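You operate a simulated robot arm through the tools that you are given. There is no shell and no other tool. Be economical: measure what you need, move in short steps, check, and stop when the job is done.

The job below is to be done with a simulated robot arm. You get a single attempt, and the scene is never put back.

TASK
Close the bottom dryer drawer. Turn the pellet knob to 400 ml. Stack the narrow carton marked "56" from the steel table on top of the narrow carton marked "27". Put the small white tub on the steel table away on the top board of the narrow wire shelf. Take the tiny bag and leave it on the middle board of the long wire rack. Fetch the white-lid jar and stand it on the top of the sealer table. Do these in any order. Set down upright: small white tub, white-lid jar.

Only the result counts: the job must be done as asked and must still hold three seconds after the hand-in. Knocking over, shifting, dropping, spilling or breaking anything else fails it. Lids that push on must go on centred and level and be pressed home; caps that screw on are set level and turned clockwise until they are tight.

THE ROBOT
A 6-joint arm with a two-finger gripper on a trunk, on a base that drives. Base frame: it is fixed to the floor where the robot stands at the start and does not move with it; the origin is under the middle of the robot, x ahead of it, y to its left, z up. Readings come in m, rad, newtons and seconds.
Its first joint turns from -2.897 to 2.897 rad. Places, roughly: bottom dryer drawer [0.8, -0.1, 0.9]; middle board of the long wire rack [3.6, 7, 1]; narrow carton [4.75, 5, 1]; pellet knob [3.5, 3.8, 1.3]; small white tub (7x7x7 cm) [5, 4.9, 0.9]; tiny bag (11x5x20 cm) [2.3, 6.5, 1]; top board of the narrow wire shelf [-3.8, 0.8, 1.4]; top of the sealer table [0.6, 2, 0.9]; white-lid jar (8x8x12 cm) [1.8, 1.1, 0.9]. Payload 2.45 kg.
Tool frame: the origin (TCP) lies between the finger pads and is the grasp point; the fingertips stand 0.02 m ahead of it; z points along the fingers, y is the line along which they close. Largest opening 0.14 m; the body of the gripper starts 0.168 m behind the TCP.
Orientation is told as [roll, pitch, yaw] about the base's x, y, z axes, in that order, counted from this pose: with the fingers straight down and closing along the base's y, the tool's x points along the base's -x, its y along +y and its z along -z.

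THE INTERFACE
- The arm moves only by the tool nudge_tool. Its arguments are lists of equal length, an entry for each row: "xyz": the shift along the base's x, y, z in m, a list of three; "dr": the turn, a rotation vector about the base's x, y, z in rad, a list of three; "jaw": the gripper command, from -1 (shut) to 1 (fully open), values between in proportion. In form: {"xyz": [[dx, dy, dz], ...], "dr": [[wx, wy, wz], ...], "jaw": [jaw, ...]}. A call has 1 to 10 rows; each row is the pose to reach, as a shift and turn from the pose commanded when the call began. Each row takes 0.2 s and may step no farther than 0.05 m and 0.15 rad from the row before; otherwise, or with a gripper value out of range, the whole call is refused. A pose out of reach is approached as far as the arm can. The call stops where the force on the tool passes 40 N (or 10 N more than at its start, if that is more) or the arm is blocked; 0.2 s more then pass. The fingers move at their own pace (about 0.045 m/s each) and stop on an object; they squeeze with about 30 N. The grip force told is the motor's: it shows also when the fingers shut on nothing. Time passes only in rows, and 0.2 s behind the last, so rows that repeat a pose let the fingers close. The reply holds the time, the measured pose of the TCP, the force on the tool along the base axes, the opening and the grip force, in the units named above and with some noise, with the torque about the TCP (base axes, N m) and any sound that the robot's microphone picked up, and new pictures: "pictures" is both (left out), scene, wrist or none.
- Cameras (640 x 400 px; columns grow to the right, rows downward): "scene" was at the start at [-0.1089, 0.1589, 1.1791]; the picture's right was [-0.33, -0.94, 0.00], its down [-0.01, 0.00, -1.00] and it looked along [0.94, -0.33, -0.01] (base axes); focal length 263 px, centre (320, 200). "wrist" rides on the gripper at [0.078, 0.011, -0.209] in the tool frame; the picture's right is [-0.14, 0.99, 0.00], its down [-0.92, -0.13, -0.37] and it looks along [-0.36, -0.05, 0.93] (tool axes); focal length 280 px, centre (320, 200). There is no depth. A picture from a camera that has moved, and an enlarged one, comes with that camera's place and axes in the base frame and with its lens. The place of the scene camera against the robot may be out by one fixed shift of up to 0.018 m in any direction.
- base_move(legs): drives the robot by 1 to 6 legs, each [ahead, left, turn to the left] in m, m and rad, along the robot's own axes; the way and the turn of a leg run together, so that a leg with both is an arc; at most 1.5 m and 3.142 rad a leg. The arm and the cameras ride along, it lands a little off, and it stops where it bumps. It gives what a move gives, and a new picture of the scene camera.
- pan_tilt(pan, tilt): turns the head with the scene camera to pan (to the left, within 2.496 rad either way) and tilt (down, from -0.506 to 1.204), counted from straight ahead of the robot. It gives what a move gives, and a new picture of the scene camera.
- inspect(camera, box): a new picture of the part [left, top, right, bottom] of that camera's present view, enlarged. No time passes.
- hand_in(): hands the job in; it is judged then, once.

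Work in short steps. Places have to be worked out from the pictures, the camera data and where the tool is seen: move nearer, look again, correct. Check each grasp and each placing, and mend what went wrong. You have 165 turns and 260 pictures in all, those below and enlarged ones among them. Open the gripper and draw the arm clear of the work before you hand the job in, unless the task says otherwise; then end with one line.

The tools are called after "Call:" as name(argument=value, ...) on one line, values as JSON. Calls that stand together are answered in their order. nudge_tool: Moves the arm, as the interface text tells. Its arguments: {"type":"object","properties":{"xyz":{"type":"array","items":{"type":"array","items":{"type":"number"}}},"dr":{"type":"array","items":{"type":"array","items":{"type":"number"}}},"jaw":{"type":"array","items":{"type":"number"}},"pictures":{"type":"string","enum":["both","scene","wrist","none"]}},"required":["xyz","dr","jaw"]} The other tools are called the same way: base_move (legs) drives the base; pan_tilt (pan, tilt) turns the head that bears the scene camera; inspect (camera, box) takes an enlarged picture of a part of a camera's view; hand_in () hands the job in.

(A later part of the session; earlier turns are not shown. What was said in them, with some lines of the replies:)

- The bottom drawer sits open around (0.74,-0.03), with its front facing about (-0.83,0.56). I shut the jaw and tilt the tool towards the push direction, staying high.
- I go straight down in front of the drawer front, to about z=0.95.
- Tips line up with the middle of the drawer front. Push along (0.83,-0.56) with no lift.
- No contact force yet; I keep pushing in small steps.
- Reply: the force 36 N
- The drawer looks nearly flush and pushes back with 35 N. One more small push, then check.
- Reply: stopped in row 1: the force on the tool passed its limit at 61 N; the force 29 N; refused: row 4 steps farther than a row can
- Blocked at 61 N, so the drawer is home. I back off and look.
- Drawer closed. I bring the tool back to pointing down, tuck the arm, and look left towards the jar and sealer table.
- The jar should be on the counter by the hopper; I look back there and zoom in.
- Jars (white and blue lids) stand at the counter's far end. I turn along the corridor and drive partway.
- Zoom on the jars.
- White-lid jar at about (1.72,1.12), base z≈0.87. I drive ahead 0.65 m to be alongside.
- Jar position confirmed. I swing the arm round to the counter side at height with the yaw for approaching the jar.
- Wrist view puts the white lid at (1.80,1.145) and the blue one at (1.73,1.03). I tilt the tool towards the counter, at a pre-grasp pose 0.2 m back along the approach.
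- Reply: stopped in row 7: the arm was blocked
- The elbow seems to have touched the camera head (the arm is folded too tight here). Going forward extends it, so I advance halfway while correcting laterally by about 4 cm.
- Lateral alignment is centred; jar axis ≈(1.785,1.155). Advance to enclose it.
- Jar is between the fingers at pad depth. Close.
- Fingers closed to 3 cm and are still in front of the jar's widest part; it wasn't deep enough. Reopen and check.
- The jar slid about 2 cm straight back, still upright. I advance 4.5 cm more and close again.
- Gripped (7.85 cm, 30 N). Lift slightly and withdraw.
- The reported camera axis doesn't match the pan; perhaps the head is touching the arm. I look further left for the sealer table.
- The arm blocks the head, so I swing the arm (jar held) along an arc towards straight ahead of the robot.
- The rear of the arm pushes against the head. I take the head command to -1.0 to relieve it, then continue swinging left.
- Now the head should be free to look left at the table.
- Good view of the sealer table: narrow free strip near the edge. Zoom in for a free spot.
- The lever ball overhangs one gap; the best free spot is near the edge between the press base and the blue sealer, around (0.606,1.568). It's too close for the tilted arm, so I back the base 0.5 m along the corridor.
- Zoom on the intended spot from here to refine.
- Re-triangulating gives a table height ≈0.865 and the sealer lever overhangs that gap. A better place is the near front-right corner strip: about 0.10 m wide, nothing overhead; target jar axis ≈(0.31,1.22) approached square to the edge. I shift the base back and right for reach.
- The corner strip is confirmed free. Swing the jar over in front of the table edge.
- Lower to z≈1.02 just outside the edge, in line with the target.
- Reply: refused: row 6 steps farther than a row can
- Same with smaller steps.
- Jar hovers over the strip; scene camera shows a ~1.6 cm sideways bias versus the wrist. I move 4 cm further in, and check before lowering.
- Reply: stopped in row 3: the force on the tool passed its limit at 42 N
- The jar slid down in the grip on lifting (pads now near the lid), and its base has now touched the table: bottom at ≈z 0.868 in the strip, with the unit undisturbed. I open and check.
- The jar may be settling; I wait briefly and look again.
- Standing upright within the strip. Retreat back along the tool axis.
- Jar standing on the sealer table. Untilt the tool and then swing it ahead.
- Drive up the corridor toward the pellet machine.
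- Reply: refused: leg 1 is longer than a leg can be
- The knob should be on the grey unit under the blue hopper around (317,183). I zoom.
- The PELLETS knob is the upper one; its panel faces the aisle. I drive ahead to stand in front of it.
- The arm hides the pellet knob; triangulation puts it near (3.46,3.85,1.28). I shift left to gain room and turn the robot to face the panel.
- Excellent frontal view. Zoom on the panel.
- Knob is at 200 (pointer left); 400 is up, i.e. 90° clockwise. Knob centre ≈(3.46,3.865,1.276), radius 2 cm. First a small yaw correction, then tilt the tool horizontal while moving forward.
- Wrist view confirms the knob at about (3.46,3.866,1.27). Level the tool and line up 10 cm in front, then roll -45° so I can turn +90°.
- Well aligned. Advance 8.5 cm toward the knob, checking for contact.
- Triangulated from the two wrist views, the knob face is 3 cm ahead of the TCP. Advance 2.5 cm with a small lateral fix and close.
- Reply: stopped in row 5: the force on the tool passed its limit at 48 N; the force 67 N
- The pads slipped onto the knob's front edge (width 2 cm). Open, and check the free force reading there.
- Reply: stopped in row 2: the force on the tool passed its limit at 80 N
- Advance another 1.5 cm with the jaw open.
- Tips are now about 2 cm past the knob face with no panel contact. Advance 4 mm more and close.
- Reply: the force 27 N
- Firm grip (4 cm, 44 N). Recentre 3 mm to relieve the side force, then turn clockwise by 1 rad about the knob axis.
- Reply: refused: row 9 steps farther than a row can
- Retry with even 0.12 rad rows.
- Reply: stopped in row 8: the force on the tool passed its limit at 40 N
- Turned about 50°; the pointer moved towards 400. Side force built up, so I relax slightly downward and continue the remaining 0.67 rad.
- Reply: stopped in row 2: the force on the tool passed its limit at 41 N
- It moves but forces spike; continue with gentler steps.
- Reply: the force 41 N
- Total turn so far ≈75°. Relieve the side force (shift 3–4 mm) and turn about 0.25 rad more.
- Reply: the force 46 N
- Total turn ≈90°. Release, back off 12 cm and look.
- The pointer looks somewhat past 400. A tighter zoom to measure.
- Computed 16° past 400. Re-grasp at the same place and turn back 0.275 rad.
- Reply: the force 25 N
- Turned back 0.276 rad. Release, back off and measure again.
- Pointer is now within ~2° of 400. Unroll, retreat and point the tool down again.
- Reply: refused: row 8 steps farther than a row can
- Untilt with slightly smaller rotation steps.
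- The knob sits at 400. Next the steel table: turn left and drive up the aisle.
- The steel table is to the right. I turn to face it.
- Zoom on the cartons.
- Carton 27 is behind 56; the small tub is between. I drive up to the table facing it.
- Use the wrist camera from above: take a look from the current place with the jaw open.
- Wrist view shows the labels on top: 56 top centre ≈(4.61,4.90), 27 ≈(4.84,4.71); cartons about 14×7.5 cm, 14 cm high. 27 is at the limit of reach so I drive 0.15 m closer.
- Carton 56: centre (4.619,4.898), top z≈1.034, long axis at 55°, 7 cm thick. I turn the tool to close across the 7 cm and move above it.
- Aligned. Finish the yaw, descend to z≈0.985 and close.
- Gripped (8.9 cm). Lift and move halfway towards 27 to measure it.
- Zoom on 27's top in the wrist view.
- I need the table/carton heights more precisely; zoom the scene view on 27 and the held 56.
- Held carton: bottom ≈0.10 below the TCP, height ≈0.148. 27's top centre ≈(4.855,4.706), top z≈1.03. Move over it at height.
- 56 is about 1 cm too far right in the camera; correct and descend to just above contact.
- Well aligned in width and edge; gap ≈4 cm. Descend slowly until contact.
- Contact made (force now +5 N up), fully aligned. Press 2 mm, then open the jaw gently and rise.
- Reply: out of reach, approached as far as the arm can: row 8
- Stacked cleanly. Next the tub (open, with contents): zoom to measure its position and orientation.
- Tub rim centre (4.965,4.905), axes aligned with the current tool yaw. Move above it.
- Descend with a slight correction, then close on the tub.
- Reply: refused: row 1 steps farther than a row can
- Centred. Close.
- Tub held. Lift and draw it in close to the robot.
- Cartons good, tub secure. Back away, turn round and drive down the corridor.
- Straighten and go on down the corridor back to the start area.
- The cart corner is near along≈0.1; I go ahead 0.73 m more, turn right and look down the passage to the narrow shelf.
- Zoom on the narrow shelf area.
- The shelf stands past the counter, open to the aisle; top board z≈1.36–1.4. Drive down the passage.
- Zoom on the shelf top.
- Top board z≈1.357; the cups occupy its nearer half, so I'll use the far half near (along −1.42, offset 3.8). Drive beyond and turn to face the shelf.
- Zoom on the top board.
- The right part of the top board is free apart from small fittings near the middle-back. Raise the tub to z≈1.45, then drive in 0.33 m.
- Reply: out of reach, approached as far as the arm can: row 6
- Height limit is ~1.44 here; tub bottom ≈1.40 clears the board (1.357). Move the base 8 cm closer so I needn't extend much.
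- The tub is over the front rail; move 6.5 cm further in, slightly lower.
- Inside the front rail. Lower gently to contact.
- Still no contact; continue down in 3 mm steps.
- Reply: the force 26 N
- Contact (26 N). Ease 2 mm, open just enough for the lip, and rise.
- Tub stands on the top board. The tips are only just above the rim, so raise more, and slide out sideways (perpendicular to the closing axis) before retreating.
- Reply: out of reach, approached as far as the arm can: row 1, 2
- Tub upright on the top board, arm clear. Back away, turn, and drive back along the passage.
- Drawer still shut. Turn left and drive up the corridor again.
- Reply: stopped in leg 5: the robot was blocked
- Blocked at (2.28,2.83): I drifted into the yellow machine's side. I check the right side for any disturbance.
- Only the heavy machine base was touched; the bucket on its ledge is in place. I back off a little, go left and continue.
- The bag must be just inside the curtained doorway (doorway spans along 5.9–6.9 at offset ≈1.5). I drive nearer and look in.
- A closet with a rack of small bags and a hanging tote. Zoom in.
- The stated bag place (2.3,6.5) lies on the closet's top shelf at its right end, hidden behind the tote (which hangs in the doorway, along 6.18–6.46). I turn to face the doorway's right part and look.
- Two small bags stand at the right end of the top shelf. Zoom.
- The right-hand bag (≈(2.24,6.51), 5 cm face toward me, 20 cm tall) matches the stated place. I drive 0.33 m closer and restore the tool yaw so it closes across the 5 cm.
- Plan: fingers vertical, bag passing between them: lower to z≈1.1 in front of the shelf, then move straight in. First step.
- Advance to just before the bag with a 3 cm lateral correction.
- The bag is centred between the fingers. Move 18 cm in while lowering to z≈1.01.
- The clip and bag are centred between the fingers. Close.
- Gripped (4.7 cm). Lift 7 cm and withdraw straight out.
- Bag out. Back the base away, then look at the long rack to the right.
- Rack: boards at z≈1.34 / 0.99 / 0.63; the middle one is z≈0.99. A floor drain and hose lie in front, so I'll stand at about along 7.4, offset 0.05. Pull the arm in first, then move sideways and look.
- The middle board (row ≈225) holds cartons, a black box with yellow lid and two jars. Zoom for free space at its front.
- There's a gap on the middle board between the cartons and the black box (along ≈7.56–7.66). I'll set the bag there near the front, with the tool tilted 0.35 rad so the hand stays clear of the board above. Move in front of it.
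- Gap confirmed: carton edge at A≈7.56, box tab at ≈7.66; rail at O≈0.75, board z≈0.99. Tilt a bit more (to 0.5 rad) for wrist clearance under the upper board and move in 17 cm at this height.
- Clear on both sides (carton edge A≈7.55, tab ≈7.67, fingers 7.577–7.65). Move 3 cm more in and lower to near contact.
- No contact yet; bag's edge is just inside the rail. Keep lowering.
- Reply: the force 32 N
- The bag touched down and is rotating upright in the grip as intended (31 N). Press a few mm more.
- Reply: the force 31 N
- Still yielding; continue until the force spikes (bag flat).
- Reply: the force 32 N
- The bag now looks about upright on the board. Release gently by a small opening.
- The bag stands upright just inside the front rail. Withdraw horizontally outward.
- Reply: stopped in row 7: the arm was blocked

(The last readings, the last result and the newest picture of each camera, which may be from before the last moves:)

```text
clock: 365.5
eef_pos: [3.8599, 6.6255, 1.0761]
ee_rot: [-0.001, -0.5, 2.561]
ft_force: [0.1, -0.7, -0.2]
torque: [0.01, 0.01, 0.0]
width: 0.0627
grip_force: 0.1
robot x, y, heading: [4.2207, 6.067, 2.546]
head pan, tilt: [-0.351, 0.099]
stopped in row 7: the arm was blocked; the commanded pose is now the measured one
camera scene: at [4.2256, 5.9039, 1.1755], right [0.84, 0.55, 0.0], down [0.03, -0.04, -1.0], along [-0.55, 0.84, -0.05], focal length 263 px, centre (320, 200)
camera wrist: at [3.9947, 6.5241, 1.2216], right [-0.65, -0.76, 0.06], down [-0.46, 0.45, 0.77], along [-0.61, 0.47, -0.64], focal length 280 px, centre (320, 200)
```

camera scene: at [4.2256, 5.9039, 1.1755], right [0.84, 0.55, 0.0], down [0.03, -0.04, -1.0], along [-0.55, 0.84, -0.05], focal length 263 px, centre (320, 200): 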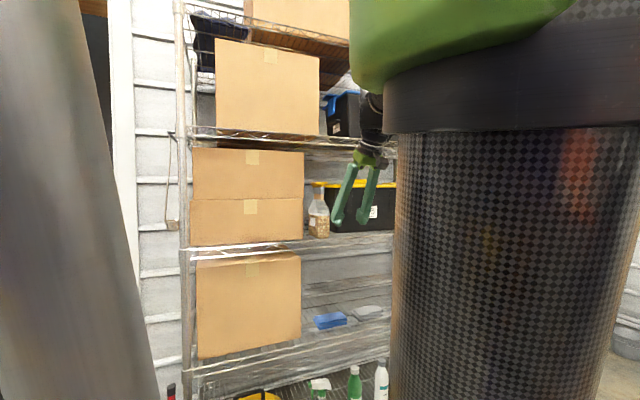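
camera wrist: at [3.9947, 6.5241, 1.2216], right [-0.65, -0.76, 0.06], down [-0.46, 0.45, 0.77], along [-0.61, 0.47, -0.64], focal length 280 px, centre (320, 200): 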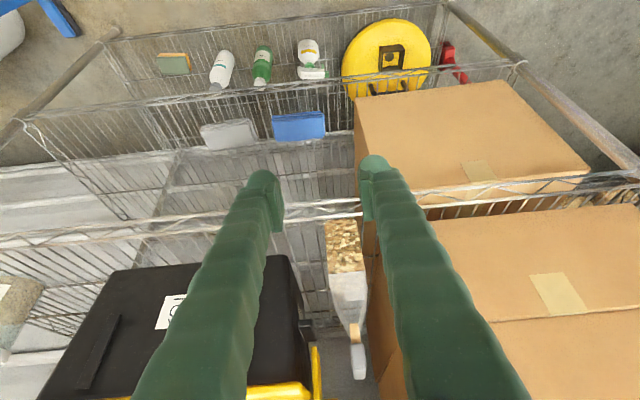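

The bag stands on the middle board; the elbow merely touched the camera head. Back the base away from the rack and verify.

Call:
base_move(legs=[[-0.35, 0, 0]])

Call:
inspect(camera="scene", box=[200, 120, 420, 270])

```text
clock: 367.8
eef_pos: [4.1485, 6.4285, 1.0755]
ee_rot: [-0.003, -0.499, 2.56]
ft_force: [-1.1, 0.3, 0.4]
torque: [-0.04, -0.02, 0.01]
width: 0.0631
grip_force: 0.2
robot x, y, heading: [4.5098, 5.8685, 2.547]
head pan, tilt: [-0.351, 0.099]
camera scene: at [4.5151, 5.7081, 1.1756], right [0.84, 0.54, 0.0], down [0.02, -0.04, -1.0], along [-0.54, 0.84, -0.05], focal length 263 px, centre (320, 200)
```

scene: 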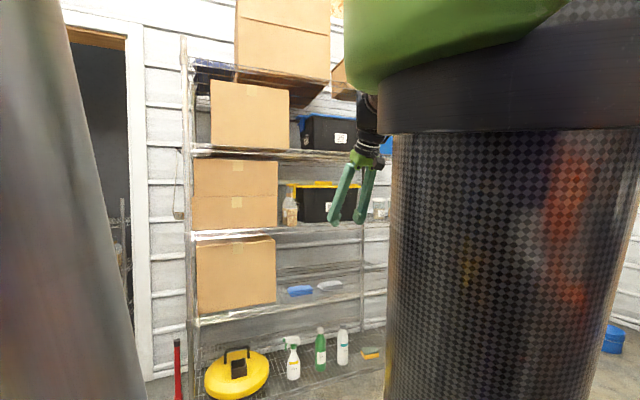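

```text
2.67 times, centred on (310, 195) of scene
camera zoom: at [4.5151, 5.7081, 1.1756], right [0.84, 0.54, 0.0], down [0.02, -0.04, -1.0], along [-0.54, 0.84, -0.05], focal length 700 px, centre (347, 213)
```

zoom: 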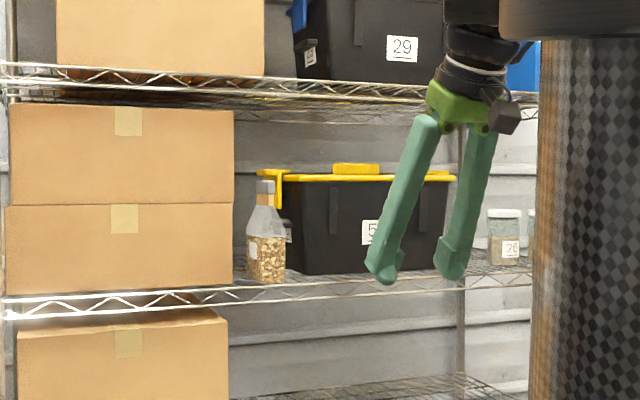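

All six items are done and checked, the gripper is open and the arm is clear of the rack. Handing in.

Call:
hand_in()

```text
The job is handed in.
```

All six tasks are done and I've handed the job in; nothing fell or looked shifted apart from a brief bump of the base against the yellow machine, and several small bags on that shelf looked alike, so I took the one at the place you gave.
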